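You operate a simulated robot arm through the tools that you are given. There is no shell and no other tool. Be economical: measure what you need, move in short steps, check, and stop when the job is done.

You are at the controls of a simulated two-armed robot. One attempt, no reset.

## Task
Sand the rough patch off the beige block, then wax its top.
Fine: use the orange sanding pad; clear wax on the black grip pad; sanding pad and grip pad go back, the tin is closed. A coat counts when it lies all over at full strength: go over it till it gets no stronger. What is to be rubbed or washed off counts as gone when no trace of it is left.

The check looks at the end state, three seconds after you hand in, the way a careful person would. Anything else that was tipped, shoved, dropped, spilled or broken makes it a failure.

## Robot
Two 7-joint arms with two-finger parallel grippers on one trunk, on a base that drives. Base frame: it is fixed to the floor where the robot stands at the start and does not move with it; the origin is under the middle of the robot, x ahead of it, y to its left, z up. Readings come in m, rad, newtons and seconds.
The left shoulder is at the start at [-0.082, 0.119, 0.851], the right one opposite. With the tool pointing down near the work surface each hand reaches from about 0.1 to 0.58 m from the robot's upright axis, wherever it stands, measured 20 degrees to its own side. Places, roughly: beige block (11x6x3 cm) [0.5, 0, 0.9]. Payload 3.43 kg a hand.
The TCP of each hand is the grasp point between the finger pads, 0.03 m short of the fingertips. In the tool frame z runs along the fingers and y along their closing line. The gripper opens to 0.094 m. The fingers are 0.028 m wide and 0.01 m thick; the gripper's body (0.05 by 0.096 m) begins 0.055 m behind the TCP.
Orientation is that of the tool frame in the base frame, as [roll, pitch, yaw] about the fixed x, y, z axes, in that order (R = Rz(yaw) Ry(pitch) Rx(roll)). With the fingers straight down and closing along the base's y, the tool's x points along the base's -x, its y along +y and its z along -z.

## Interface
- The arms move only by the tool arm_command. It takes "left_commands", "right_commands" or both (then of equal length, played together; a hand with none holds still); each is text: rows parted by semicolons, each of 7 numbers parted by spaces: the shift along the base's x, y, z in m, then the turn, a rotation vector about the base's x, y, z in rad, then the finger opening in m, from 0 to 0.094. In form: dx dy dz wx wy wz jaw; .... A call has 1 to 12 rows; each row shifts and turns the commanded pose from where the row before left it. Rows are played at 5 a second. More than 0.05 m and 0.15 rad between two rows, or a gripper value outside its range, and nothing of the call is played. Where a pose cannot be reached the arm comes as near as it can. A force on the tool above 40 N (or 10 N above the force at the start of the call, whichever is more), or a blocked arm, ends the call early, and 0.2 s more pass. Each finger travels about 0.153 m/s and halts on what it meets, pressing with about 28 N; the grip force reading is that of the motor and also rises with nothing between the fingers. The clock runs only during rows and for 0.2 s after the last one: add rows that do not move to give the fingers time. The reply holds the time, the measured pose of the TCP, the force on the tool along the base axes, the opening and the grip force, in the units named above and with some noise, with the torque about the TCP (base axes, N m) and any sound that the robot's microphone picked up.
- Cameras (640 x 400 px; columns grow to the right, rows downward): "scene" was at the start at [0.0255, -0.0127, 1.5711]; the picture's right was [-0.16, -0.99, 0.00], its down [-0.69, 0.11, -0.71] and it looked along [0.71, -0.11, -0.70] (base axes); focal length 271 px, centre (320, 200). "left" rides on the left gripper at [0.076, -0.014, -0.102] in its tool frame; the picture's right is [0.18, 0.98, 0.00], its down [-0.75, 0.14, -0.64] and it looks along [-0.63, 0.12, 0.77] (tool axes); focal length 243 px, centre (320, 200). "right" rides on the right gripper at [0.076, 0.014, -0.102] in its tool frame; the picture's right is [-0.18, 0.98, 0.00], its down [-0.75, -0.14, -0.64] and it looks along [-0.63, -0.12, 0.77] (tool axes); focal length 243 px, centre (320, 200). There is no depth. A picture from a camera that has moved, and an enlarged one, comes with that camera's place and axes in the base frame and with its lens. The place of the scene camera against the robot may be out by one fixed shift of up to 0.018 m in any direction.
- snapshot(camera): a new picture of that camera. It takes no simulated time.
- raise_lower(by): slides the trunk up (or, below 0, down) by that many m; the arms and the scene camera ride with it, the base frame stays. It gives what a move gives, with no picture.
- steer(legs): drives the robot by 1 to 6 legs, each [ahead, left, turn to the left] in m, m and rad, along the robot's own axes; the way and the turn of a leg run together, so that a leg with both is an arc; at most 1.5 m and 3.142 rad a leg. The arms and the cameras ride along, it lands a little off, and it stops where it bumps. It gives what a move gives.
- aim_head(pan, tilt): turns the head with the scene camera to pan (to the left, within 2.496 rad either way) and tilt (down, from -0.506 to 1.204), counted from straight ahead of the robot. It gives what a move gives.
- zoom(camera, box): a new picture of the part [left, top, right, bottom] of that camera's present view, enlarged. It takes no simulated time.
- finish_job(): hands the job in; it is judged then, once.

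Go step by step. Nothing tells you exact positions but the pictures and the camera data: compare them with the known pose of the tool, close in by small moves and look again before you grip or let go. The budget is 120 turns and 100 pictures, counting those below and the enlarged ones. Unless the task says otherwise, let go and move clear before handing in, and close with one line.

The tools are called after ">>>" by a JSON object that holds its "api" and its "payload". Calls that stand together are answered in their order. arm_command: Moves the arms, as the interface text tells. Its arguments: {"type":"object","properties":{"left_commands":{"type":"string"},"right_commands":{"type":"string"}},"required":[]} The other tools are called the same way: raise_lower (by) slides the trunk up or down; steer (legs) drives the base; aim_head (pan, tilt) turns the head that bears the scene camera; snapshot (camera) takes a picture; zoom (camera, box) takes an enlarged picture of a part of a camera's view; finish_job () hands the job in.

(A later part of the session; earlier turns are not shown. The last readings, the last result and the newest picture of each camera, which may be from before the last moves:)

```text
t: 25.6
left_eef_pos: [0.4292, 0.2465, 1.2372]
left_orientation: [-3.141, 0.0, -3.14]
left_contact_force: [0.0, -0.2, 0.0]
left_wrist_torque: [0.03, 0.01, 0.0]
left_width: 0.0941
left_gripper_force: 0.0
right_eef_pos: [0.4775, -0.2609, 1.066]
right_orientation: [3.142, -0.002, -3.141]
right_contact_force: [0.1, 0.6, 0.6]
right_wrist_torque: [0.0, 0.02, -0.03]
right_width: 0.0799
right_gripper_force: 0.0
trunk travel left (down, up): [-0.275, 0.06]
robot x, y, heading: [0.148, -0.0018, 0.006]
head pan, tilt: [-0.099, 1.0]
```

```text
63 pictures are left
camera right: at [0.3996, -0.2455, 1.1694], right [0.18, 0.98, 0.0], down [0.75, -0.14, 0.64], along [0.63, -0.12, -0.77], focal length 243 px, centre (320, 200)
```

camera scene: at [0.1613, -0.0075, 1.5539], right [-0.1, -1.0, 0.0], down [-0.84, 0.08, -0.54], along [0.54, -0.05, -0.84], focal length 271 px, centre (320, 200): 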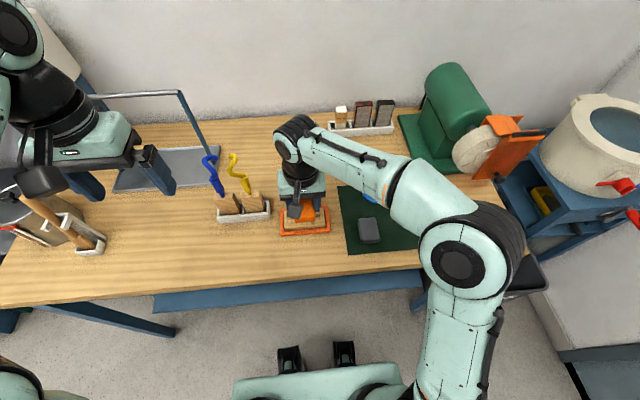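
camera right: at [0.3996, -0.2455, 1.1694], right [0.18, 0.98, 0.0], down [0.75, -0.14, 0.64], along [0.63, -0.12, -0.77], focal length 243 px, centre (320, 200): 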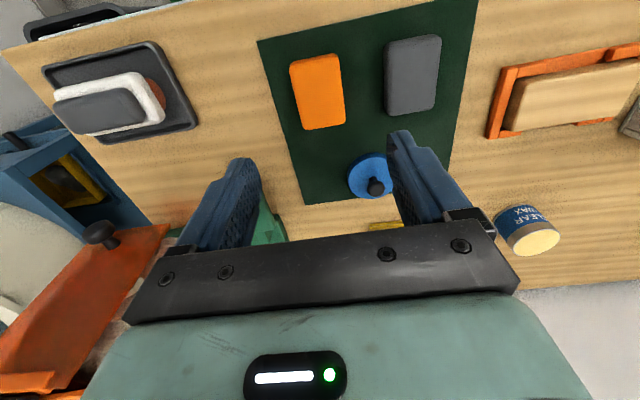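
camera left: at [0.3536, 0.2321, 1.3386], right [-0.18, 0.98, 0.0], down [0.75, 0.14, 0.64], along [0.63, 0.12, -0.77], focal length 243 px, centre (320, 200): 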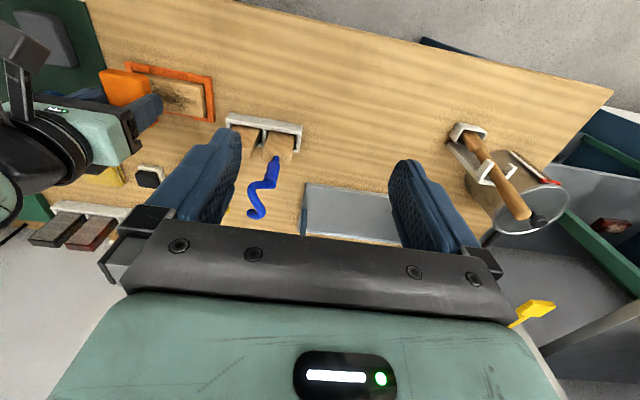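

The orange pad is back in place. Next I bring the right hand to the applicator with the black grip and look.

>>> {"api": "arm_command", "payload": {"right_commands": "0.03 0.03 0 0 0 0 0.08; 0.03 0.03 0 0 0 0 0.08; 0.03 0.03 0 0 0 0 0.08; 0.03 0.03 0 0 0 0 0.08; 0.03 0.03 0 0 0 0 0.08; 0.03 0.03 0 0 0 0 0.08; 0 0 0 0 0 0 0.08"}}

>>> {"api": "snapshot", "payload": {"camera": "right"}}

>>> {"api": "snapshot", "payload": {"camera": "scene"}}

```text
t: 27.2
left_eef_pos: [0.429, 0.2454, 1.2374]
left_orientation: [-3.141, 0.0, 3.141]
left_contact_force: [-0.2, 0.5, -0.4]
left_wrist_torque: [-0.03, 0.03, -0.02]
left_width: 0.0939
left_gripper_force: 0.1
right_eef_pos: [0.643, -0.0978, 1.0664]
right_orientation: [-3.141, -0.003, -3.14]
right_contact_force: [-0.2, -0.4, 0.5]
right_wrist_torque: [0.0, 0.0, 0.01]
right_width: 0.08
right_gripper_force: 0.0
right hand out of reach, approached as far as the arm can: row 6
trunk travel left (down, up): [-0.275, 0.06]
robot x, y, heading: [0.1461, -0.0021, -0.005]
head pan, tilt: [-0.099, 1.0]
```

```text
62 pictures are left
camera right: at [0.5653, -0.0812, 1.1699], right [0.18, 0.98, 0.0], down [0.75, -0.14, 0.64], along [0.63, -0.12, -0.77], focal length 243 px, centre (320, 200)
```

right: 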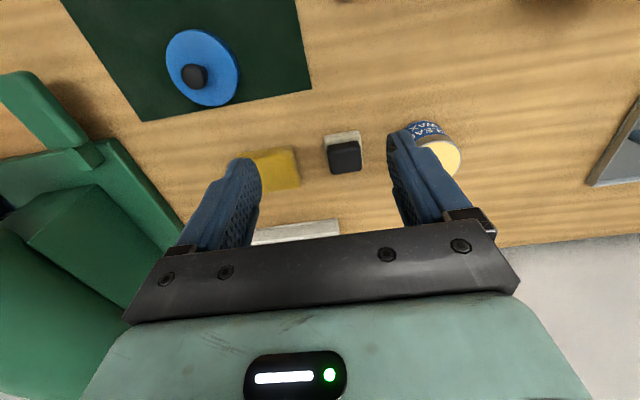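

```text
61 pictures are left
camera scene: at [0.161, -0.0073, 1.5539], right [-0.1, -0.99, 0.0], down [-0.84, 0.08, -0.54], along [0.54, -0.05, -0.84], focal length 271 px, centre (320, 200)
```

scene: 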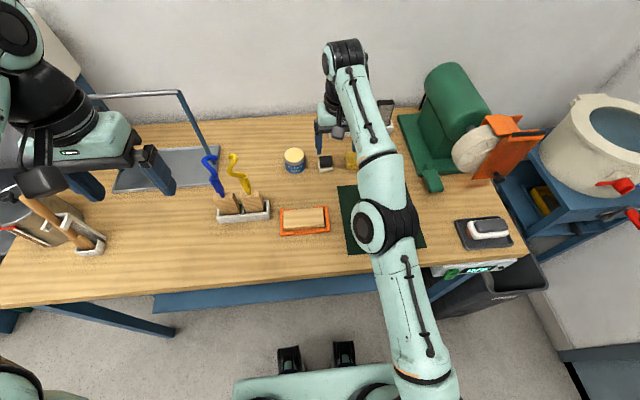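

The hand is at its reach limit; the applicator is at about (0.71, -0.08) and the tin at (0.72, 0.02). I drive ahead another 0.07 m.

>>> {"api": "steer", "payload": {"legs": [[0.07, 0, 0]]}}

>>> {"api": "snapshot", "payload": {"camera": "right"}}

>>> {"api": "snapshot", "payload": {"camera": "scene"}}

```text
t: 28.2
left_eef_pos: [0.4988, 0.2468, 1.2366]
left_orientation: [-3.14, 0.0, 3.141]
left_contact_force: [0.3, 0.6, 1.0]
left_wrist_torque: [0.01, 0.02, 0.01]
left_width: 0.0942
left_gripper_force: 0.0
right_eef_pos: [0.7128, -0.0957, 1.0665]
right_orientation: [3.138, -0.001, -3.138]
right_contact_force: [0.1, 0.2, -0.6]
right_wrist_torque: [0.0, 0.0, 0.03]
right_width: 0.0799
right_gripper_force: 0.1
trunk travel left (down, up): [-0.275, 0.06]
robot x, y, heading: [0.217, 0.0004, 0.001]
head pan, tilt: [-0.099, 1.0]
```

```text
60 pictures are left
camera right: at [0.6355, -0.081, 1.1696], right [0.18, 0.98, 0.0], down [0.75, -0.14, 0.64], along [0.63, -0.12, -0.77], focal length 243 px, centre (320, 200)
```

right: 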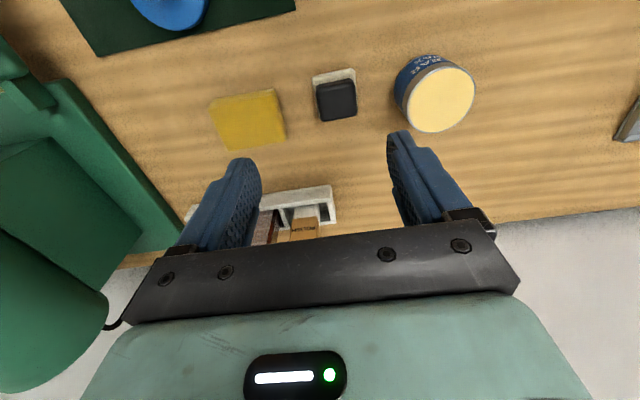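

```text
59 pictures are left
camera scene: at [0.2314, -0.007, 1.5539], right [-0.1, -1.0, 0.0], down [-0.84, 0.08, -0.54], along [0.54, -0.05, -0.84], focal length 271 px, centre (320, 200)
```

scene: 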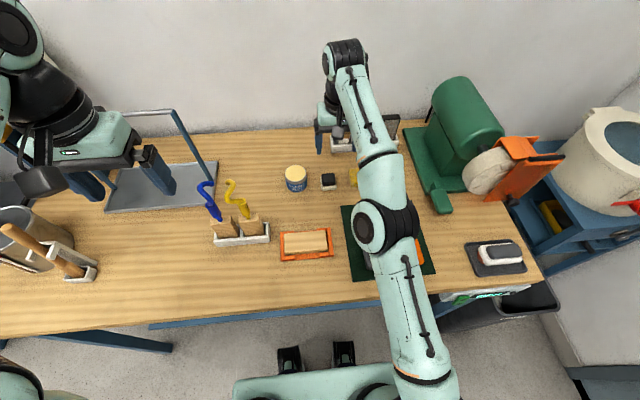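

Now the applicator is in reach. I centre over it with a narrower opening and come lower for a better look.

>>> {"api": "arm_command", "payload": {"right_commands": "0.001 0.009 -0.04 0 0 0 0.06; 0.001 0.009 -0.04 0 0 0 0.06; 0 0 0 0 0 0 0.06"}}

>>> {"api": "snapshot", "payload": {"camera": "right"}}

```text
t: 29.0
left_eef_pos: [0.4985, 0.2468, 1.2363]
left_orientation: [3.141, 0.002, 3.141]
left_contact_force: [-0.7, -1.0, -0.5]
left_wrist_torque: [0.01, 0.0, 0.01]
left_width: 0.0938
left_gripper_force: 0.1
right_eef_pos: [0.7138, -0.0778, 0.9864]
right_orientation: [3.14, 0.0, -3.139]
right_contact_force: [-0.1, 0.5, 0.9]
right_wrist_torque: [0.04, -0.02, -0.02]
right_width: 0.0599
right_gripper_force: 0.0
trunk travel left (down, up): [-0.275, 0.06]
robot x, y, heading: [0.2135, -0.0015, -0.002]
head pan, tilt: [-0.099, 1.0]
```

```text
58 pictures are left
camera right: at [0.6365, -0.0623, 1.0903], right [0.18, 0.98, 0.0], down [0.75, -0.14, 0.64], along [0.63, -0.12, -0.77], focal length 243 px, centre (320, 200)
```

right: 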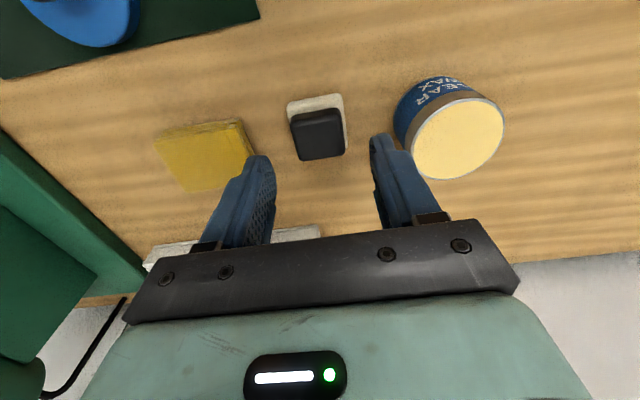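

The black grip top is at about (0.713, -0.077, ~0.917), roughly 38 mm wide. I lower the open fingers around it and check.

>>> {"api": "arm_command", "payload": {"right_commands": "0 0 -0.03 0 0 0 0.06; 0 0 -0.014 0 0 0 0.06; 0 0 -0.006 0 0 0 0.06; 0 0 0 0 0 0 0.06"}}

>>> {"api": "snapshot", "payload": {"camera": "right"}}

>>> {"api": "zoom", "payload": {"camera": "scene", "box": [280, 130, 380, 200]}}

```text
t: 30.0
left_eef_pos: [0.498, 0.2466, 1.2366]
left_orientation: [3.141, 0.001, 3.139]
left_contact_force: [0.0, -0.3, 0.7]
left_wrist_torque: [-0.01, -0.01, 0.01]
left_width: 0.0944
left_gripper_force: 0.1
right_eef_pos: [0.7139, -0.077, 0.9356]
right_orientation: [3.14, -0.001, -3.141]
right_contact_force: [0.3, -0.1, 0.0]
right_wrist_torque: [0.0, -0.01, -0.03]
right_width: 0.0598
right_gripper_force: 0.1
trunk travel left (down, up): [-0.275, 0.06]
robot x, y, heading: [0.2198, 0.0015, 0.003]
head pan, tilt: [-0.099, 1.0]
```

```text
57 pictures are left
camera right: at [0.6365, -0.0614, 1.0395], right [0.18, 0.98, 0.0], down [0.75, -0.14, 0.64], along [0.63, -0.12, -0.77], focal length 243 px, centre (320, 200)
```

right: 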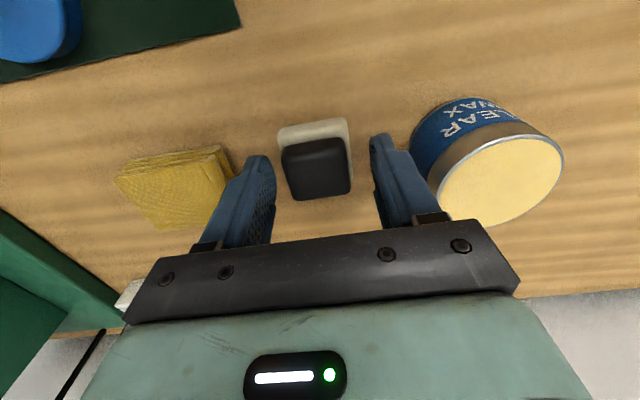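

```text
5.71 times, centred on (330, 165) of scene
camera zoom: at [0.2305, -0.007, 1.5539], right [-0.1, -1.0, 0.0], down [-0.84, 0.08, -0.54], along [0.54, -0.05, -0.84], focal length 1549 px, centre (263, 400)
```

zoom: 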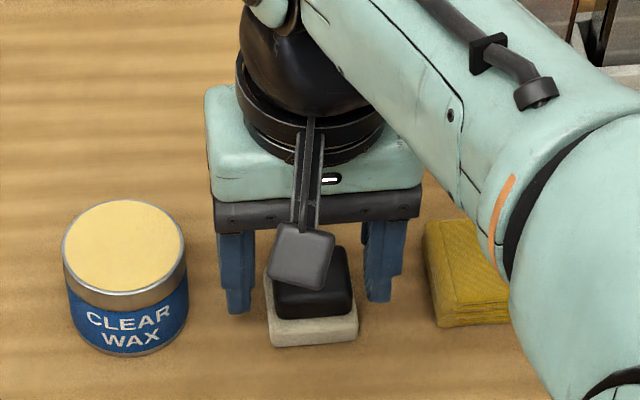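

The fingers straddle the grip evenly. A small shift forward and 5 mm lower, then close.

>>> {"api": "arm_command", "payload": {"right_commands": "0.003 -0.001 -0.003 0 0 0 0.06; 0 0 -0.003 0 0 0 0.06; 0 0 0 0 0 0 0.045; 0 0 0 0 0 0 0.03; 0 0 0 0 0 0 0.02; 0 0 0 0 0 0 0.02; 0 0 0 0 0 0 0.02"}}

>>> {"api": "snapshot", "payload": {"camera": "right"}}

```text
t: 31.6
left_eef_pos: [0.4988, 0.2466, 1.2376]
left_orientation: [-3.142, 0.0, -3.141]
left_contact_force: [0.1, 0.1, -0.2]
left_wrist_torque: [-0.02, -0.02, 0.03]
left_width: 0.0937
left_gripper_force: 0.0
right_eef_pos: [0.7183, -0.08, 0.9285]
right_orientation: [3.141, 0.0, -3.14]
right_contact_force: [0.0, -0.1, 0.7]
right_wrist_torque: [0.02, -0.01, 0.0]
right_width: 0.0388
right_gripper_force: 28.3
trunk travel left (down, up): [-0.275, 0.06]
robot x, y, heading: [0.218, -0.0005, -0.0]
head pan, tilt: [-0.099, 1.0]
```

```text
55 pictures are left
camera right: at [0.6395, -0.0633, 1.0335], right [0.18, 0.98, 0.0], down [0.75, -0.14, 0.64], along [0.63, -0.12, -0.77], focal length 243 px, centre (320, 200)
```

right: 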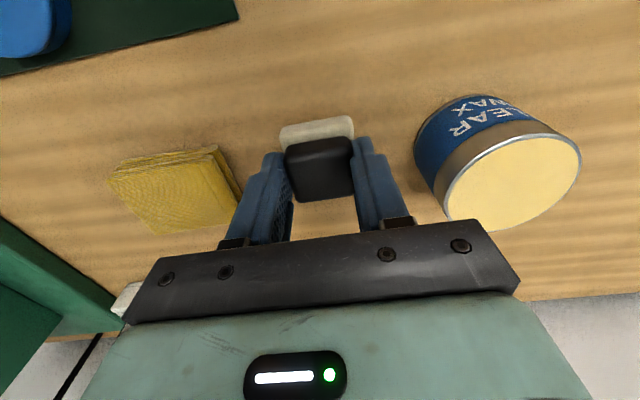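

The applicator is held at 39 mm. I lift it and carry it above the wax tin, whose centre I take to be (0.73, 0.022) with its top at ~0.93.

>>> {"api": "arm_command", "payload": {"right_commands": "0 0 0.03 0 0 0 0.02; 0 0 0.045 0 0 0 0.02; 0.004 0.034 0.005 0 0 0 0.02; 0.004 0.034 0 0 0 0 0.02; 0.004 0.034 0 0 0 0 0.02; 0 0 0 0 0 0 0.02"}}

>>> {"api": "snapshot", "payload": {"camera": "right"}}

>>> {"api": "snapshot", "payload": {"camera": "left"}}

>>> {"api": "zoom", "payload": {"camera": "scene", "box": [250, 120, 370, 200]}}

```text
t: 33.0
left_eef_pos: [0.4989, 0.2453, 1.2365]
left_orientation: [3.141, -0.002, -3.141]
left_contact_force: [0.3, 0.6, -0.6]
left_wrist_torque: [-0.01, -0.02, 0.0]
left_width: 0.094
left_gripper_force: 0.0
right_eef_pos: [0.709, 0.0161, 1.0054]
right_orientation: [3.139, 0.0, -3.138]
right_contact_force: [0.4, 0.4, -0.6]
right_wrist_torque: [0.03, -0.02, 0.0]
right_width: 0.0386
right_gripper_force: 28.4
right hand out of reach, approached as far as the arm can: row 4, 5
trunk travel left (down, up): [-0.275, 0.06]
robot x, y, heading: [0.2161, 0.0002, -0.0]
head pan, tilt: [-0.099, 1.0]
```

```text
54 pictures are left
camera right: at [0.6324, 0.0308, 1.11], right [0.18, 0.98, 0.0], down [0.75, -0.14, 0.64], along [0.63, -0.12, -0.77], focal length 243 px, centre (320, 200)
```

right: 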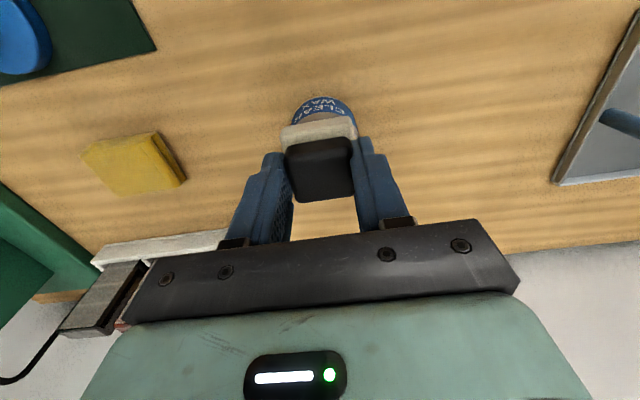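

```text
53 pictures are left
camera left: at [0.4232, 0.2319, 1.3386], right [-0.18, 0.98, 0.0], down [0.75, 0.14, 0.64], along [0.63, 0.12, -0.77], focal length 243 px, centre (320, 200)
```

left: 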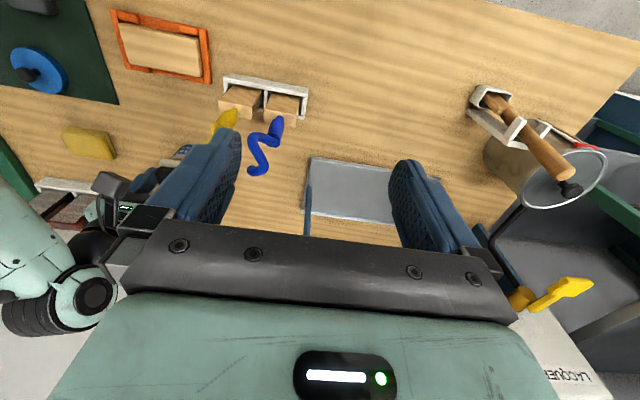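

```text
5.00 times, centred on (310, 160) of scene
camera zoom: at [0.2307, -0.0075, 1.554], right [-0.1, -1.0, 0.0], down [-0.84, 0.08, -0.54], along [0.54, -0.05, -0.84], focal length 1356 px, centre (370, 400)
```

zoom: 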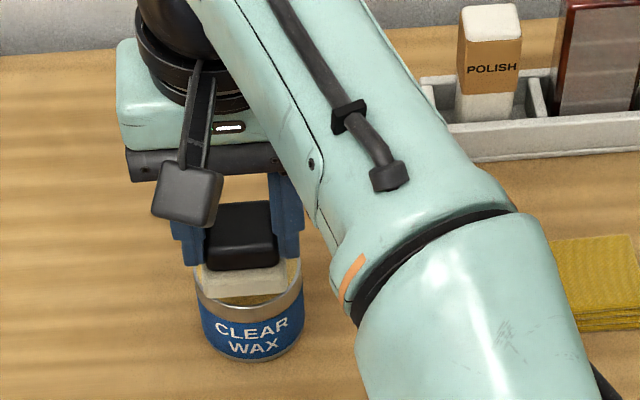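

The tin is 2 cm beyond the right hand's reach here. I drive a little ahead and to the left, so it comes more in front of the right shoulder.

>>> {"api": "steer", "payload": {"legs": [[0.03, 0.07, 0]]}}

>>> {"api": "arm_command", "payload": {"right_commands": "0 -0.04 0 0 0 0 0.02; 0 -0.025 0 0 0 0 0.02; 0 0 0 0 0 0 0.02"}}

>>> {"api": "snapshot", "payload": {"camera": "right"}}

>>> {"api": "zoom", "payload": {"camera": "scene", "box": [280, 120, 430, 210]}}

```text
t: 34.3
left_eef_pos: [0.5282, 0.3171, 1.2363]
left_orientation: [3.141, 0.0, -3.141]
left_contact_force: [0.7, -0.5, 0.0]
left_wrist_torque: [0.01, 0.02, 0.02]
left_width: 0.0939
left_gripper_force: 0.1
right_eef_pos: [0.7402, 0.0862, 1.0068]
right_orientation: [3.14, 0.001, -3.14]
right_contact_force: [0.7, 1.0, -0.2]
right_wrist_torque: [0.0, -0.01, 0.01]
right_width: 0.039
right_gripper_force: 28.4
trunk travel left (down, up): [-0.275, 0.06]
robot x, y, heading: [0.2449, 0.0708, -0.001]
head pan, tilt: [-0.099, 1.0]
```

```text
t: 35.1
left_eef_pos: [0.528, 0.3156, 1.2381]
left_orientation: [3.141, 0.0, 3.142]
left_contact_force: [1.3, -0.1, 0.2]
left_wrist_torque: [-0.02, 0.01, -0.02]
left_width: 0.094
left_gripper_force: 0.1
right_eef_pos: [0.7406, 0.0198, 1.0076]
right_orientation: [3.139, -0.001, 3.142]
right_contact_force: [-0.3, -0.4, 0.2]
right_wrist_torque: [0.0, 0.01, -0.02]
right_width: 0.0387
right_gripper_force: 28.2
trunk travel left (down, up): [-0.275, 0.06]
robot x, y, heading: [0.2429, 0.0688, 0.001]
head pan, tilt: [-0.099, 1.0]
```

```text
51 pictures are left
camera right: at [0.6624, 0.0359, 1.1109], right [0.18, 0.98, 0.0], down [0.75, -0.14, 0.64], along [0.63, -0.12, -0.77], focal length 243 px, centre (320, 200)
```

right: 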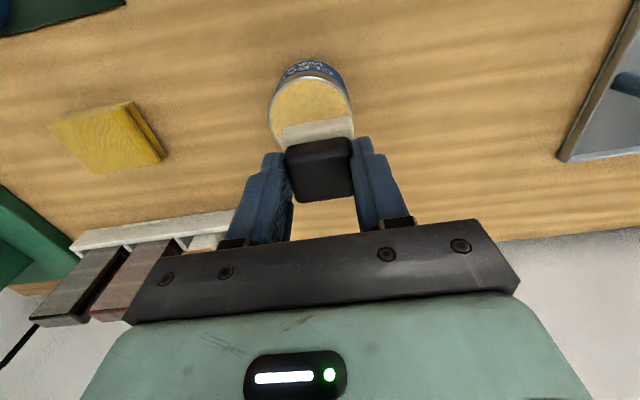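

```text
4.27 times, centred on (355, 165) of scene
camera zoom: at [0.2606, 0.0632, 1.5539], right [-0.1, -0.99, 0.0], down [-0.84, 0.08, -0.54], along [0.54, -0.05, -0.84], focal length 1157 px, centre (171, 349)
```

zoom: 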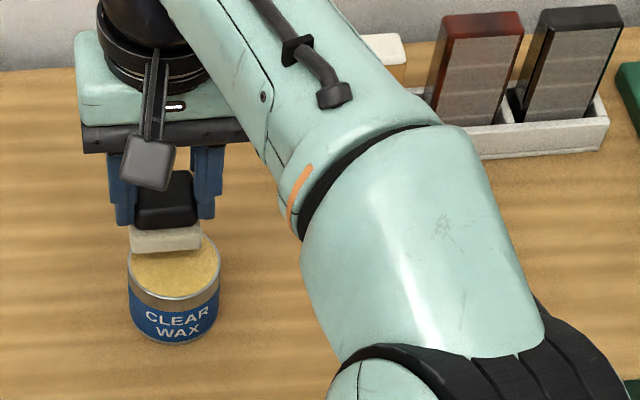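

The applicator hangs almost exactly over the wax. I shift it back 5 mm and lower gently until it touches.

>>> {"api": "arm_command", "payload": {"right_commands": "-0.005 0 -0.012 0 0 0 0.02; 0 0 -0.006 0 0 0 0.02; 0 0 -0.003 0 0 0 0.02; 0 0 -0.002 0 0 0 0.02; 0 0 -0.002 0 0 0 0.02; 0 0 0 0 0 0 0.02"}}

>>> {"api": "snapshot", "payload": {"camera": "right"}}

```text
t: 36.5
left_eef_pos: [0.5266, 0.3161, 1.2373]
left_orientation: [-3.141, 0.002, 3.14]
left_contact_force: [-0.2, -0.4, -0.3]
left_wrist_torque: [-0.02, -0.01, -0.01]
left_width: 0.094
left_gripper_force: 0.0
right_eef_pos: [0.735, 0.0201, 0.986]
right_orientation: [3.136, 0.008, 3.142]
right_contact_force: [3.2, -0.3, 30.6]
right_wrist_torque: [-0.16, 0.07, -0.01]
right_width: 0.0387
right_gripper_force: 28.2
trunk travel left (down, up): [-0.275, 0.06]
robot x, y, heading: [0.2487, 0.071, -0.003]
head pan, tilt: [-0.099, 1.0]
```

```text
49 pictures are left
camera right: at [0.6564, 0.0357, 1.0884], right [0.18, 0.98, 0.01], down [0.75, -0.14, 0.65], along [0.64, -0.11, -0.76], focal length 243 px, centre (320, 200)
```

right: 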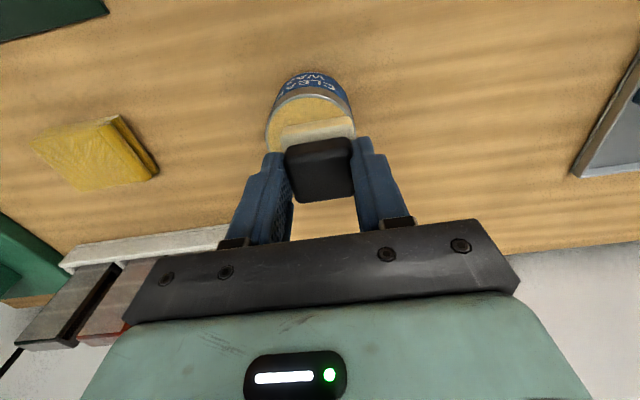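

It is on the wax with ~30 N. I ease off slightly, rub a few millimetres, then lift and inspect.

>>> {"api": "arm_command", "payload": {"right_commands": "0 0 0.001 0 0 0 0.02; 0 0.005 0 0 0 0 0.02; 0 -0.005 0 0 0 0 0.02; 0 -0.005 0 0 0 0 0.02; 0 0.005 0 0 0 0 0.02; -0.002 0 0 0 0 0 0.02; 0 0 0.02 0 0 0 0.02; 0 0 0.03 0 0 0 0.02; 0 0 0 0 0 0 0.02"}}

>>> {"api": "snapshot", "payload": {"camera": "right"}}

>>> {"api": "zoom", "payload": {"camera": "scene", "box": [280, 120, 380, 200]}}

```text
t: 38.5
left_eef_pos: [0.5294, 0.3156, 1.2371]
left_orientation: [-3.14, 0.001, -3.142]
left_contact_force: [-0.3, -0.4, 0.1]
left_wrist_torque: [0.0, 0.02, 0.03]
left_width: 0.094
left_gripper_force: 0.1
right_eef_pos: [0.7347, 0.0204, 1.0299]
right_orientation: [3.14, 0.0, 3.14]
right_contact_force: [0.1, -0.3, 0.5]
right_wrist_torque: [0.01, -0.01, 0.0]
right_width: 0.0385
right_gripper_force: 28.4
trunk travel left (down, up): [-0.275, 0.06]
robot x, y, heading: [0.2448, 0.0686, 0.001]
head pan, tilt: [-0.099, 1.0]
```

```text
48 pictures are left
camera right: at [0.6568, 0.036, 1.1341], right [0.18, 0.98, 0.0], down [0.76, -0.14, 0.64], along [0.63, -0.12, -0.77], focal length 243 px, centre (320, 200)
```

right: 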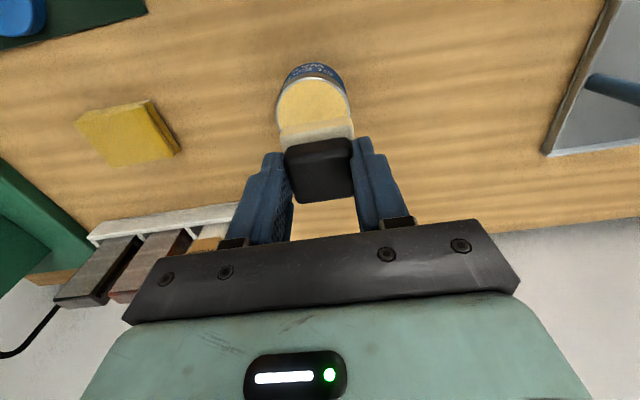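

```text
5.00 times, centred on (330, 160) of scene
camera zoom: at [0.2608, 0.063, 1.5539], right [-0.1, -0.99, 0.0], down [-0.84, 0.08, -0.54], along [0.54, -0.05, -0.84], focal length 1356 px, centre (270, 400)
```

zoom: 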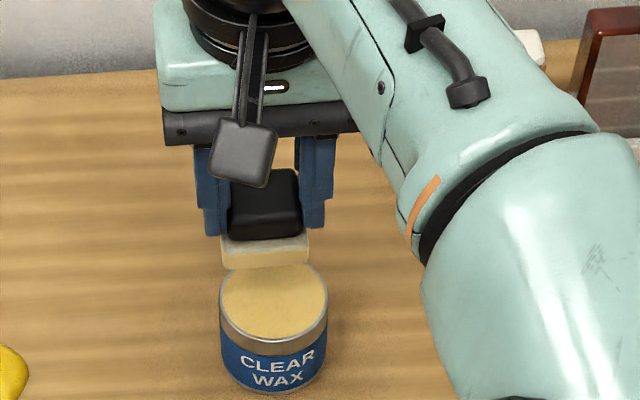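

The pad's underside now carries wax. I carry it over the block and lower it to near contact.

>>> {"api": "arm_command", "payload": {"right_commands": "-0.04 -0.004 0 0 0 0 0.02; -0.04 -0.004 0 0 0 0 0.02; -0.04 -0.004 0 0 0 0 0.02; -0.04 -0.004 0 0 0 0 0.02; -0.04 0 0 0 0 0 0.02; 0 0 -0.03 0 0 0 0.02; 0 0 -0.03 0 0 0 0.02; 0 0 -0.006 0 0 0 0.02; 0 0 0 0 0 0 0.02"}}

>>> {"api": "snapshot", "payload": {"camera": "right"}}

>>> {"api": "zoom", "payload": {"camera": "left", "box": [0, 0, 200, 125]}}

```text
t: 40.5
left_eef_pos: [0.5278, 0.3161, 1.2361]
left_orientation: [-3.141, 0.0, 3.141]
left_contact_force: [-0.2, 0.2, 0.7]
left_wrist_torque: [-0.01, 0.01, 0.0]
left_width: 0.094
left_gripper_force: 0.0
right_eef_pos: [0.5333, 0.0055, 0.9658]
right_orientation: [3.139, -0.001, -3.141]
right_contact_force: [0.5, 0.0, -0.3]
right_wrist_torque: [-0.02, 0.0, -0.01]
right_width: 0.0383
right_gripper_force: 28.1
trunk travel left (down, up): [-0.275, 0.06]
robot x, y, heading: [0.2456, 0.0705, 0.007]
head pan, tilt: [-0.099, 1.0]
```

```text
46 pictures are left
camera right: at [0.4559, 0.0206, 1.0703], right [0.18, 0.98, 0.0], down [0.75, -0.14, 0.64], along [0.63, -0.12, -0.77], focal length 243 px, centre (320, 200)
```

right: 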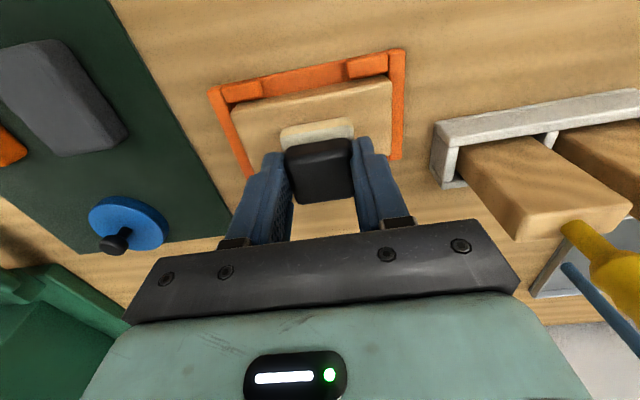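

```text
3.20 times, centred on (100, 62) of left
camera zoom: at [0.4533, 0.3025, 1.3385], right [-0.18, 0.98, 0.0], down [0.75, 0.14, 0.64], along [0.63, 0.12, -0.77], focal length 776 px, centre (1024, 640)
```

zoom: 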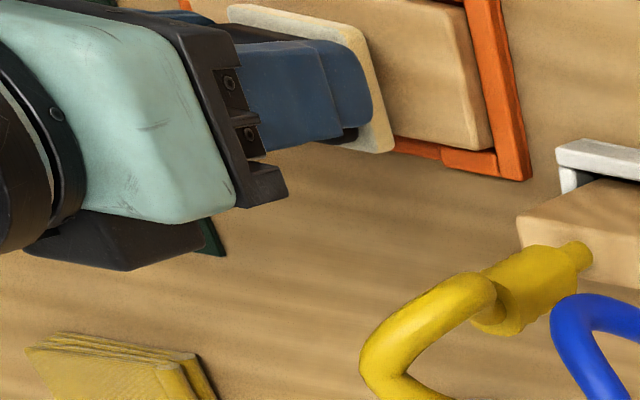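

I go to the near lane (x ≈ 0.524) and lower in small steps to contact.

>>> {"api": "arm_command", "payload": {"right_commands": "-0.010 0 -0.004 0 0 0 0.02; 0 0 -0.002 0 0 0 0.02; 0 0 -0.002 0 0 0 0.02; 0 0 -0.001 0 0 0 0.02; 0 0 0 0 0 0 0.02"}}

```text
t: 41.7
left_eef_pos: [0.5278, 0.317, 1.2363]
left_orientation: [-3.142, -0.002, -3.141]
left_contact_force: [0.8, -0.6, 0.4]
left_wrist_torque: [-0.01, 0.01, 0.0]
left_width: 0.0941
left_gripper_force: 0.0
right_eef_pos: [0.524, 0.0049, 0.9569]
right_orientation: [3.139, -0.002, -3.139]
right_contact_force: [0.3, -0.7, 0.3]
right_wrist_torque: [0.02, 0.02, -0.01]
right_width: 0.0389
right_gripper_force: 27.8
trunk travel left (down, up): [-0.275, 0.06]
robot x, y, heading: [0.244, 0.0693, -0.001]
head pan, tilt: [-0.099, 1.0]
```

>>> {"api": "arm_command", "payload": {"right_commands": "0 0 -0.001 0 0 0 0.02; 0 0 -0.001 0 0 0 0.02; 0 0 -0.001 0 0 0 0.02; 0 0 -0.001 0 0 0 0.02; 0 0 0 0 0 0 0.02"}}

```text
t: 42.9
left_eef_pos: [0.5285, 0.3159, 1.2358]
left_orientation: [-3.141, 0.002, 3.142]
left_contact_force: [-0.4, 0.5, -0.1]
left_wrist_torque: [0.01, 0.01, 0.0]
left_width: 0.094
left_gripper_force: 0.1
right_eef_pos: [0.5226, 0.0045, 0.9543]
right_orientation: [3.136, 0.005, -3.141]
right_contact_force: [0.5, -1.6, 18.0]
right_wrist_torque: [-0.12, -0.13, -0.05]
right_width: 0.0387
right_gripper_force: 28.6
trunk travel left (down, up): [-0.275, 0.06]
robot x, y, heading: [0.2468, 0.0689, -0.001]
head pan, tilt: [-0.099, 1.0]
```

Contact with ~18 N. I sweep the near lane, then shift to the far lane and sweep back.

>>> {"api": "arm_command", "payload": {"right_commands": "0 -0.012 0 0 0 0 0.02; 0 -0.012 0 0 0 0 0.02; 0 -0.012 0 0 0 0 0.02; 0 0.015 0 0 0 0 0.02; 0 0.015 0 0 0 0 0.02; 0 0.015 0 0 0 0 0.02; 0 0.015 0 0 0 0 0.02; 0 0.012 0 0 0 0 0.02; 0.011 0 0 0 0 0 0.02; 0.011 0 0 0 0 0 0.02; 0 -0.015 0 0 0 0 0.02; 0 -0.015 0 0 0 0 0.02"}}

>>> {"api": "arm_command", "payload": {"right_commands": "0 -0.015 0 0 0 0 0.02; 0 -0.015 0 0 0 0 0.02; 0 -0.012 0 0 0 0 0.02; 0 0.015 0 0 0 0 0.02; 0 0.015 0 0 0 0 0.02; 0 0.015 0 0 0 0 0.02; 0 0.015 0 0 0 0 0.02; 0 0.012 0 0 0 0 0.02; -0.011 0 0 0 0 0 0.02; -0.011 0 0 0 0 0 0.02; 0 -0.015 0 0 0 0 0.02; 0 -0.015 0 0 0 0 0.02"}}

>>> {"api": "snapshot", "payload": {"camera": "right"}}

>>> {"api": "zoom", "payload": {"camera": "scene", "box": [310, 190, 410, 260]}}

```text
t: 44.3
left_eef_pos: [0.5272, 0.3164, 1.2353]
left_orientation: [-3.141, 0.001, 3.14]
left_contact_force: [0.7, -0.1, 0.3]
left_wrist_torque: [-0.02, 0.0, -0.01]
left_width: 0.0938
left_gripper_force: 0.1
right_eef_pos: [0.522, 0.0025, 0.955]
right_orientation: [-3.141, 0.004, 3.139]
right_contact_force: [-3.9, -3.6, 13.2]
right_wrist_torque: [-0.12, 0.13, 0.0]
right_width: 0.0385
right_gripper_force: 28.8
trunk travel left (down, up): [-0.275, 0.06]
robot x, y, heading: [0.2451, 0.0681, 0.001]
head pan, tilt: [-0.099, 1.0]
stopped in row 6 (right hand): the force on the tool passed its limit at 41 N (the readings are from after the stop); the commanded pose is now the measured one
```

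```text
t: 46.9
left_eef_pos: [0.5278, 0.3169, 1.236]
left_orientation: [-3.138, 0.001, 3.142]
left_contact_force: [0.1, -0.2, 0.0]
left_wrist_torque: [0.04, -0.01, 0.0]
left_width: 0.0941
left_gripper_force: 0.1
right_eef_pos: [0.5005, 0.0037, 0.9542]
right_orientation: [-3.141, 0.003, -3.14]
right_contact_force: [-1.6, 7.6, 17.5]
right_wrist_torque: [0.36, -0.16, 0.12]
right_width: 0.039
right_gripper_force: 28.0
trunk travel left (down, up): [-0.275, 0.06]
robot x, y, heading: [0.2488, 0.0703, 0.003]
head pan, tilt: [-0.099, 1.0]
```

```text
44 pictures are left
camera right: at [0.4228, 0.0211, 1.0576], right [0.18, 0.98, 0.0], down [0.75, -0.14, 0.64], along [0.63, -0.12, -0.77], focal length 243 px, centre (320, 200)
```

right: 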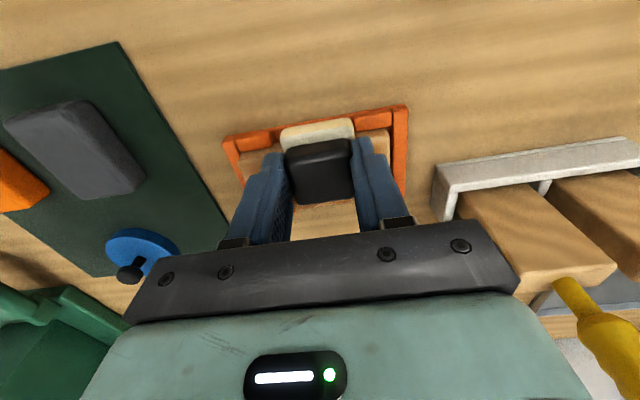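

```text
5.71 times, centred on (360, 225) of scene
camera zoom: at [0.2596, 0.064, 1.554], right [-0.1, -0.99, 0.0], down [-0.84, 0.08, -0.54], along [0.54, -0.05, -0.84], focal length 1549 px, centre (91, 57)
```

zoom: 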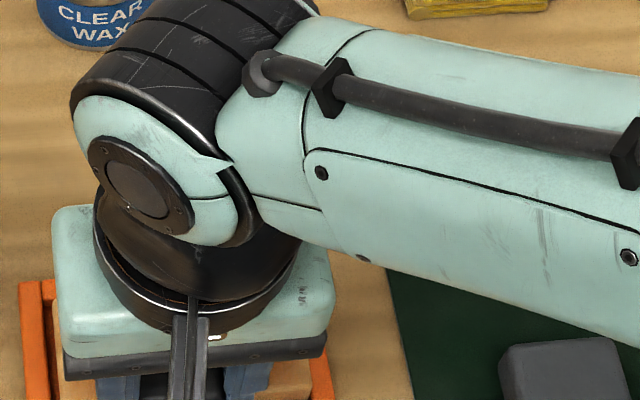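

The first call stopped early on friction, so the lanes were shifted. I lift and move aside to inspect the coat so far.

>>> {"api": "arm_command", "payload": {"right_commands": "0 0 0.03 0 0 0 0.02; 0.01 -0.03 0.035 0 0 0 0.02; 0.01 -0.045 0 0 0 0 0.02; 0 -0.045 0 0 0 0 0.02; 0 0 0 0 0 0 0.02"}}

>>> {"api": "zoom", "payload": {"camera": "scene", "box": [300, 200, 390, 256]}}

>>> {"api": "snapshot", "payload": {"camera": "right"}}

```text
t: 48.1
left_eef_pos: [0.529, 0.3162, 1.2364]
left_orientation: [-3.142, 0.0, 3.138]
left_contact_force: [0.9, 0.3, 0.0]
left_wrist_torque: [-0.03, 0.0, 0.02]
left_width: 0.0939
left_gripper_force: 0.1
right_eef_pos: [0.5192, -0.1173, 1.0196]
right_orientation: [-3.139, 0.003, 3.14]
right_contact_force: [-0.2, -0.4, -0.8]
right_wrist_torque: [-0.04, -0.02, 0.04]
right_width: 0.0387
right_gripper_force: 28.1
trunk travel left (down, up): [-0.275, 0.06]
robot x, y, heading: [0.2451, 0.0693, -0.003]
head pan, tilt: [-0.099, 1.0]
```

```text
7.11 times, centred on (345, 228) of scene
camera zoom: at [0.2611, 0.0634, 1.5539], right [-0.1, -0.99, 0.0], down [-0.84, 0.08, -0.54], along [0.54, -0.05, -0.84], focal length 1928 px, centre (142, 1)
```

zoom: 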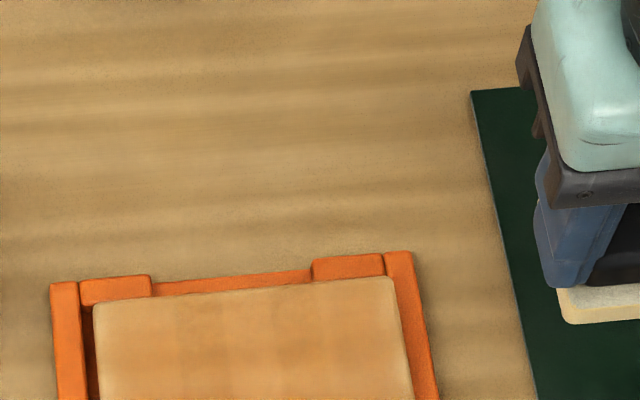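

```text
41 pictures are left
camera right: at [0.4423, -0.1025, 1.1228], right [0.19, 0.98, 0.0], down [0.75, -0.14, 0.64], along [0.63, -0.12, -0.77], focal length 243 px, centre (320, 200)
```

right: 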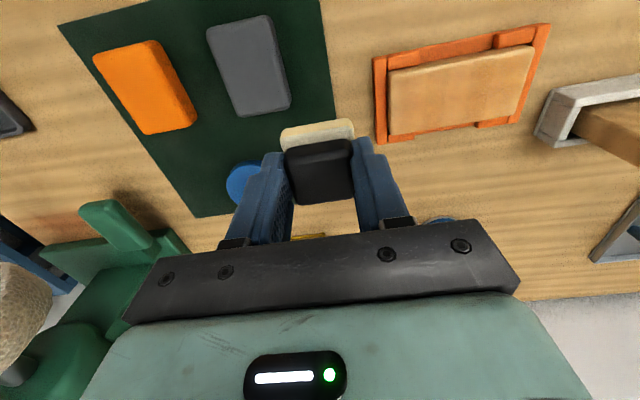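

>>> {"api": "zoom", "payload": {"camera": "scene", "box": [295, 225, 385, 281]}}

>>> {"api": "zoom", "payload": {"camera": "right", "box": [360, 10, 560, 150]}}

```text
7.11 times, centred on (340, 253) of scene
camera zoom: at [0.2611, 0.0634, 1.5539], right [-0.1, -0.99, 0.0], down [-0.84, 0.08, -0.54], along [0.54, -0.05, -0.84], focal length 1928 px, centre (178, -177)
```

zoom: 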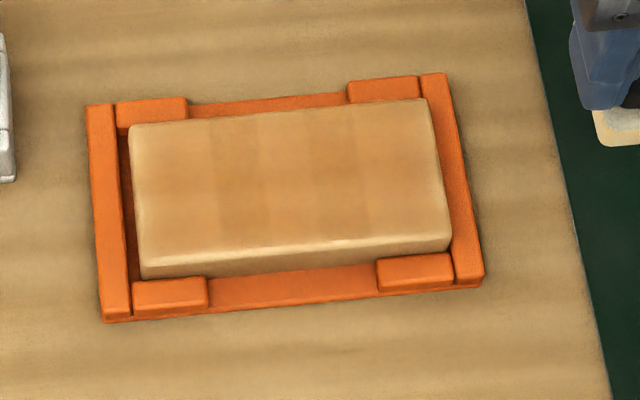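

```text
2.86 times, centred on (460, 80) of right
camera zoom: at [0.4423, -0.1025, 1.1228], right [0.19, 0.98, 0.0], down [0.75, -0.14, 0.64], along [0.63, -0.12, -0.77], focal length 693 px, centre (-80, 543)
```

zoom: 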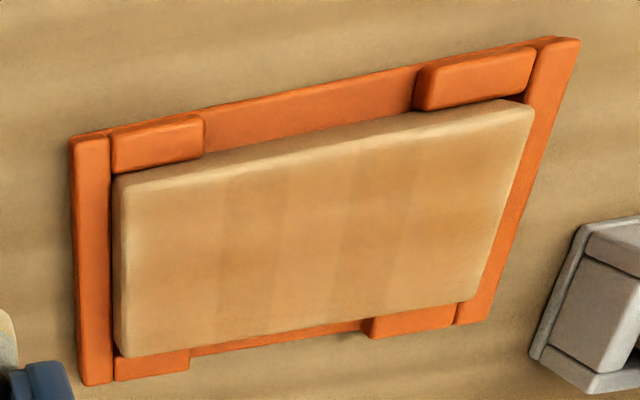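

The coat shows as amber bands, strongest in the middle and missing toward the ends; the block spans x 0.501–0.558, y -0.054–0.058. I go back to the right end of the near lane and press again.

>>> {"api": "arm_command", "payload": {"right_commands": "0.001 0.04 0 0 0 0 0.02; 0.001 0.041 0 0 0 0 0.02; 0 0 -0.03 0 0 0 0.02; 0 0 -0.03 0 0 0 0.02; 0 0 -0.004 0 0 0 0.02; 0 0 -0.001 0 0 0 0.02; 0 0 -0.001 0 0 0 0.02; 0 0 0 0 0 0 0.02"}}

```text
t: 49.9
left_eef_pos: [0.5285, 0.3153, 1.2363]
left_orientation: [3.142, 0.002, -3.141]
left_contact_force: [-0.3, -0.4, 0.6]
left_wrist_torque: [0.02, -0.02, -0.02]
left_width: 0.094
left_gripper_force: 0.0
right_eef_pos: [0.5234, -0.0349, 0.9539]
right_orientation: [-3.141, 0.004, 3.14]
right_contact_force: [-0.8, -3.0, 16.3]
right_wrist_torque: [-0.07, 0.18, -0.05]
right_width: 0.0386
right_gripper_force: 27.8
trunk travel left (down, up): [-0.275, 0.06]
robot x, y, heading: [0.2443, 0.068, -0.004]
head pan, tilt: [-0.099, 1.0]
```

>>> {"api": "arm_command", "payload": {"right_commands": "-0.001 -0.005 0 0 0 0 0.02; 0 0.010 0 0 0 0 0.02; 0 0.010 0 0 0 0 0.02; 0 0.010 0 0 0 0 0.02; 0 0.010 0 0 0 0 0.02; 0 0.010 0 0 0 0 0.02; 0 0.010 0 0 0 0 0.02; 0 0.010 0 0 0 0 0.02; 0 0.010 0 0 0 0 0.02; 0.011 0 0 0 0 0 0.02; 0.011 0 0 0 0 0 0.02; 0 0 0 0 0 0 0.02"}}

```text
t: 52.5
left_eef_pos: [0.5281, 0.3166, 1.2365]
left_orientation: [-3.139, 0.002, 3.14]
left_contact_force: [0.1, 0.2, 0.0]
left_wrist_torque: [-0.02, -0.02, 0.0]
left_width: 0.0938
left_gripper_force: 0.1
right_eef_pos: [0.5435, 0.0415, 0.953]
right_orientation: [3.139, 0.003, 3.141]
right_contact_force: [-9.0, 6.5, 22.3]
right_wrist_torque: [0.22, 0.52, -0.03]
right_width: 0.0388
right_gripper_force: 27.7
trunk travel left (down, up): [-0.275, 0.06]
robot x, y, heading: [0.2481, 0.0685, 0.002]
head pan, tilt: [-0.099, 1.0]
```

Good, no stop. Far lane back to the right, then a step to the near lane.

>>> {"api": "arm_command", "payload": {"right_commands": "0 -0.010 0.0005 0 0 0 0.02; 0 -0.010 0 0 0 0 0.02; 0 -0.010 0 0 0 0 0.02; 0 -0.010 0 0 0 0 0.02; 0 -0.010 0 0 0 0 0.02; 0 -0.010 0 0 0 0 0.02; 0 -0.010 0 0 0 0 0.02; 0 -0.010 0 0 0 0 0.02; -0.011 0 0 0 0 0 0.02; -0.011 0 0 0 0 0 0.02; 0 0.010 0 0 0 0 0.02; 0 0.010 0 0 0 0 0.02"}}

>>> {"api": "snapshot", "payload": {"camera": "right"}}

```text
t: 55.1
left_eef_pos: [0.5282, 0.3165, 1.237]
left_orientation: [-3.142, 0.003, 3.139]
left_contact_force: [-0.1, -0.2, 0.6]
left_wrist_torque: [0.04, 0.0, -0.03]
left_width: 0.0941
left_gripper_force: 0.2
right_eef_pos: [0.5212, -0.0233, 0.9537]
right_orientation: [-3.139, -0.001, 3.137]
right_contact_force: [-1.1, -7.1, 15.6]
right_wrist_torque: [-0.32, -0.09, -0.06]
right_width: 0.0387
right_gripper_force: 28.5
trunk travel left (down, up): [-0.275, 0.06]
robot x, y, heading: [0.2451, 0.071, -0.003]
head pan, tilt: [-0.099, 1.0]
```

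```text
38 pictures are left
camera right: at [0.4436, -0.0068, 1.057], right [0.19, 0.98, 0.0], down [0.75, -0.14, 0.64], along [0.63, -0.12, -0.77], focal length 243 px, centre (320, 200)
```

right: 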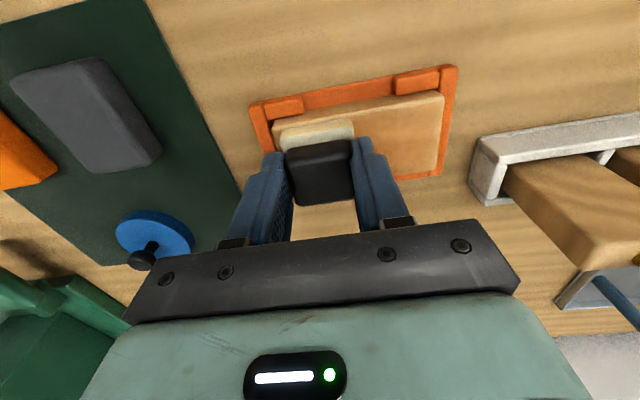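

Works well. Another loop: near lane to the left, cross to the far lane.

>>> {"api": "arm_command", "payload": {"right_commands": "0 -0.008 0 0 0 0 0.02; 0 -0.008 0 0 0 0 0.02; 0 0.012 0 0 0 0 0.02; 0 0.012 0 0 0 0 0.02; 0 0.012 0 0 0 0 0.02; 0 0.012 0 0 0 0 0.02; 0 0.012 0 0 0 0 0.02; 0 0.012 0 0 0 0 0.02; 0 0.010 0 0 0 0 0.02; 0.011 0 0 0 0 0 0.02; 0.011 0 0 0 0 0 0.02; 0 -0.010 0 0 0 0 0.02"}}

>>> {"api": "arm_command", "payload": {"right_commands": "0 -0.012 0 0 0 0 0.02; 0 -0.012 0 0 0 0 0.02; 0 -0.012 0 0 0 0 0.02; 0 -0.012 0 0 0 0 0.02; 0 -0.012 0 0 0 0 0.02; 0 -0.010 0 0 0 0 0.02; 0 0 0.03 0 0 0 0.02; 0 -0.03 0.035 0 0 0 0.02; 0 -0.045 0 0 0 0 0.02; 0 0 0 0 0 0 0.02"}}

>>> {"api": "zoom", "payload": {"camera": "scene", "box": [295, 225, 385, 281]}}

>>> {"api": "zoom", "payload": {"camera": "right", "box": [340, 10, 560, 150]}}

```text
t: 57.7
left_eef_pos: [0.5287, 0.3157, 1.2354]
left_orientation: [-3.141, 0.001, 3.14]
left_contact_force: [0.0, 0.1, -0.4]
left_wrist_torque: [0.0, -0.01, -0.01]
left_width: 0.0939
left_gripper_force: 0.0
right_eef_pos: [0.5447, 0.0348, 0.9536]
right_orientation: [-3.141, 0.005, 3.139]
right_contact_force: [1.5, 4.6, 10.3]
right_wrist_torque: [0.19, 0.03, -0.02]
right_width: 0.0387
right_gripper_force: 27.5
trunk travel left (down, up): [-0.275, 0.06]
robot x, y, heading: [0.2439, 0.0711, -0.002]
head pan, tilt: [-0.099, 1.0]
```

```text
t: 59.9
left_eef_pos: [0.528, 0.3176, 1.2359]
left_orientation: [3.141, 0.001, 3.141]
left_contact_force: [-0.3, -0.2, -0.1]
left_wrist_torque: [-0.02, 0.05, -0.01]
left_width: 0.0938
left_gripper_force: 0.0
right_eef_pos: [0.5434, -0.1106, 1.0169]
right_orientation: [-3.14, 0.004, 3.14]
right_contact_force: [-0.2, -0.5, 0.1]
right_wrist_torque: [-0.03, -0.01, -0.02]
right_width: 0.039
right_gripper_force: 28.0
trunk travel left (down, up): [-0.275, 0.06]
robot x, y, heading: [0.2465, 0.0666, -0.0]
head pan, tilt: [-0.099, 1.0]
```

```text
7.11 times, centred on (340, 253) of scene
camera zoom: at [0.2607, 0.0636, 1.5539], right [-0.1, -0.99, 0.0], down [-0.84, 0.08, -0.54], along [0.54, -0.05, -0.84], focal length 1928 px, centre (178, -177)
```

zoom: 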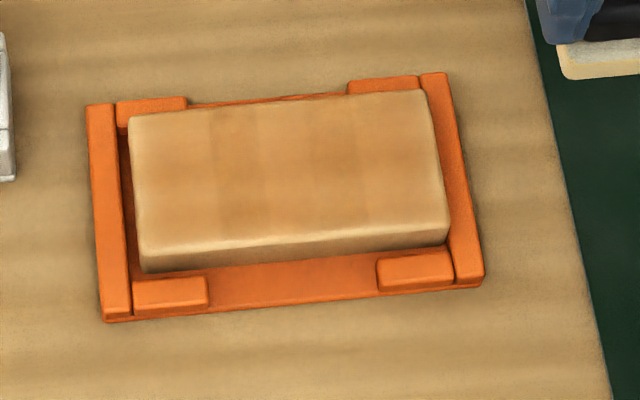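

```text
2.86 times, centred on (450, 80) of right
camera zoom: at [0.4665, -0.0959, 1.1208], right [0.19, 0.98, 0.0], down [0.75, -0.14, 0.64], along [0.63, -0.12, -0.77], focal length 693 px, centre (-51, 543)
```

zoom: 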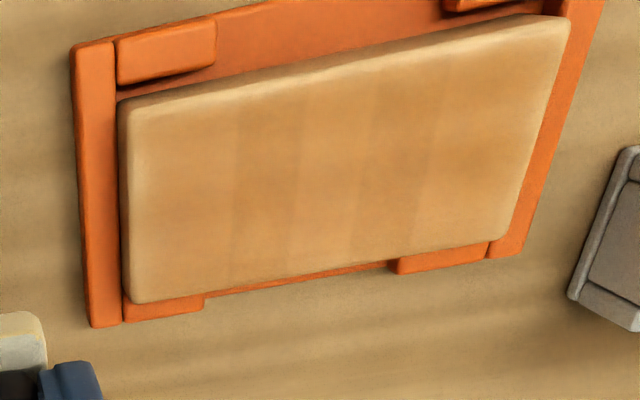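

The coat isn't getting much stronger, likely the pad is running dry. I fetch more wax.

>>> {"api": "arm_command", "payload": {"right_commands": "0.032 0.022 0.013 0 0 0 0.02; 0.032 0.022 0 0 0 0 0.02; 0.032 0.022 0 0 0 0 0.02; 0.032 0.022 0 0 0 0 0.02; 0.032 0.022 0 0 0 0 0.02; 0.0316 0.021 0 0 0 0 0.02; 0 0 -0.03 0 0 0 0.02; 0 0 -0.008 0 0 0 0.02; 0 0 0 0 0 0 0.02"}}

>>> {"api": "zoom", "payload": {"camera": "right", "box": [220, 60, 420, 210]}}

```text
t: 61.9
left_eef_pos: [0.5288, 0.3152, 1.2377]
left_orientation: [-3.141, -0.001, 3.141]
left_contact_force: [-0.6, 0.1, 0.0]
left_wrist_torque: [0.02, 0.0, 0.0]
left_width: 0.0943
left_gripper_force: 0.0
right_eef_pos: [0.7358, 0.0213, 0.9921]
right_orientation: [-3.14, 0.0, 3.139]
right_contact_force: [0.1, -0.7, -0.2]
right_wrist_torque: [0.02, -0.02, 0.02]
right_width: 0.0385
right_gripper_force: 27.5
trunk travel left (down, up): [-0.275, 0.06]
robot x, y, heading: [0.2493, 0.0679, -0.0]
head pan, tilt: [-0.099, 1.0]
```

```text
2.67 times, centred on (320, 135) of right
camera zoom: at [0.6578, 0.0375, 1.0962], right [0.19, 0.98, 0.0], down [0.75, -0.14, 0.64], along [0.63, -0.12, -0.77], focal length 647 px, centre (320, 373)
```

zoom: 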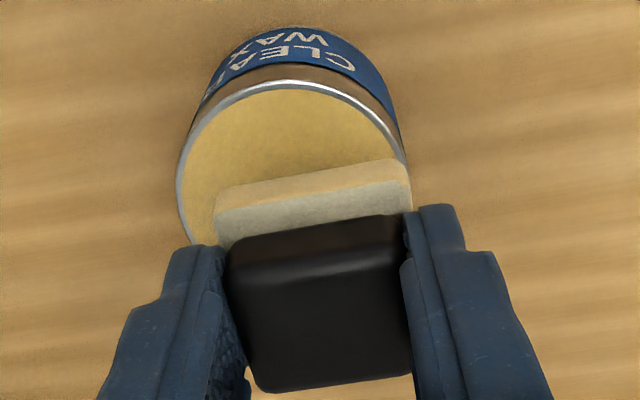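

The pad sits slightly to the left-far side of the tin; I recentre by a few mm and press onto the wax.

>>> {"api": "arm_command", "payload": {"right_commands": "-0.003 -0.003 -0.003 0 0 0 0.02; 0 0 -0.002 0 0 0 0.02; 0 0 -0.001 0 0 0 0.02; 0 0 -0.001 0 0 0 0.02; 0 0 0 0 0 0 0.02; 0.004 0 0 0 0 0 0.02; -0.004 0 0 0 0 0 0.02; 0 0.004 0 0 0 0 0.02; 0 -0.004 0 0 0 0 0.02; 0 0 0 0 0 0 0.02"}}

```text
t: 64.1
left_eef_pos: [0.5288, 0.3151, 1.2368]
left_orientation: [-3.141, 0.002, 3.14]
left_contact_force: [-0.3, -0.6, 0.6]
left_wrist_torque: [-0.01, -0.01, -0.03]
left_width: 0.0941
left_gripper_force: 0.1
right_eef_pos: [0.7335, 0.0197, 0.9866]
right_orientation: [-3.14, 0.002, 3.139]
right_contact_force: [-0.6, 0.8, -0.8]
right_wrist_torque: [-0.01, -0.02, 0.02]
right_width: 0.0391
right_gripper_force: 28.3
trunk travel left (down, up): [-0.275, 0.06]
robot x, y, heading: [0.2472, 0.0699, -0.001]
head pan, tilt: [-0.099, 1.0]
```

>>> {"api": "arm_command", "payload": {"right_commands": "0 0 -0.001 0 0 0 0.02; 0 0 -0.001 0 0 0 0.02; 0 0 -0.001 0 0 0 0.02; 0.003 0 0 0 0 0 0.02; -0.003 0 0 0 0 0 0.02; 0 0.003 0 0 0 0 0.02; 0 -0.003 0 0 0 0 0.02; 0 0 0 0 0 0 0.02"}}

```text
t: 65.9
left_eef_pos: [0.5286, 0.3157, 1.2363]
left_orientation: [-3.141, 0.0, 3.14]
left_contact_force: [-0.1, 0.6, -0.5]
left_wrist_torque: [0.01, 0.01, 0.02]
left_width: 0.0939
left_gripper_force: 0.1
right_eef_pos: [0.7335, 0.018, 0.9833]
right_orientation: [-3.139, 0.001, 3.139]
right_contact_force: [-0.3, -0.7, -0.7]
right_wrist_torque: [0.0, 0.07, -0.01]
right_width: 0.0388
right_gripper_force: 27.7
trunk travel left (down, up): [-0.275, 0.06]
robot x, y, heading: [0.2435, 0.075, -0.007]
head pan, tilt: [-0.099, 1.0]
```

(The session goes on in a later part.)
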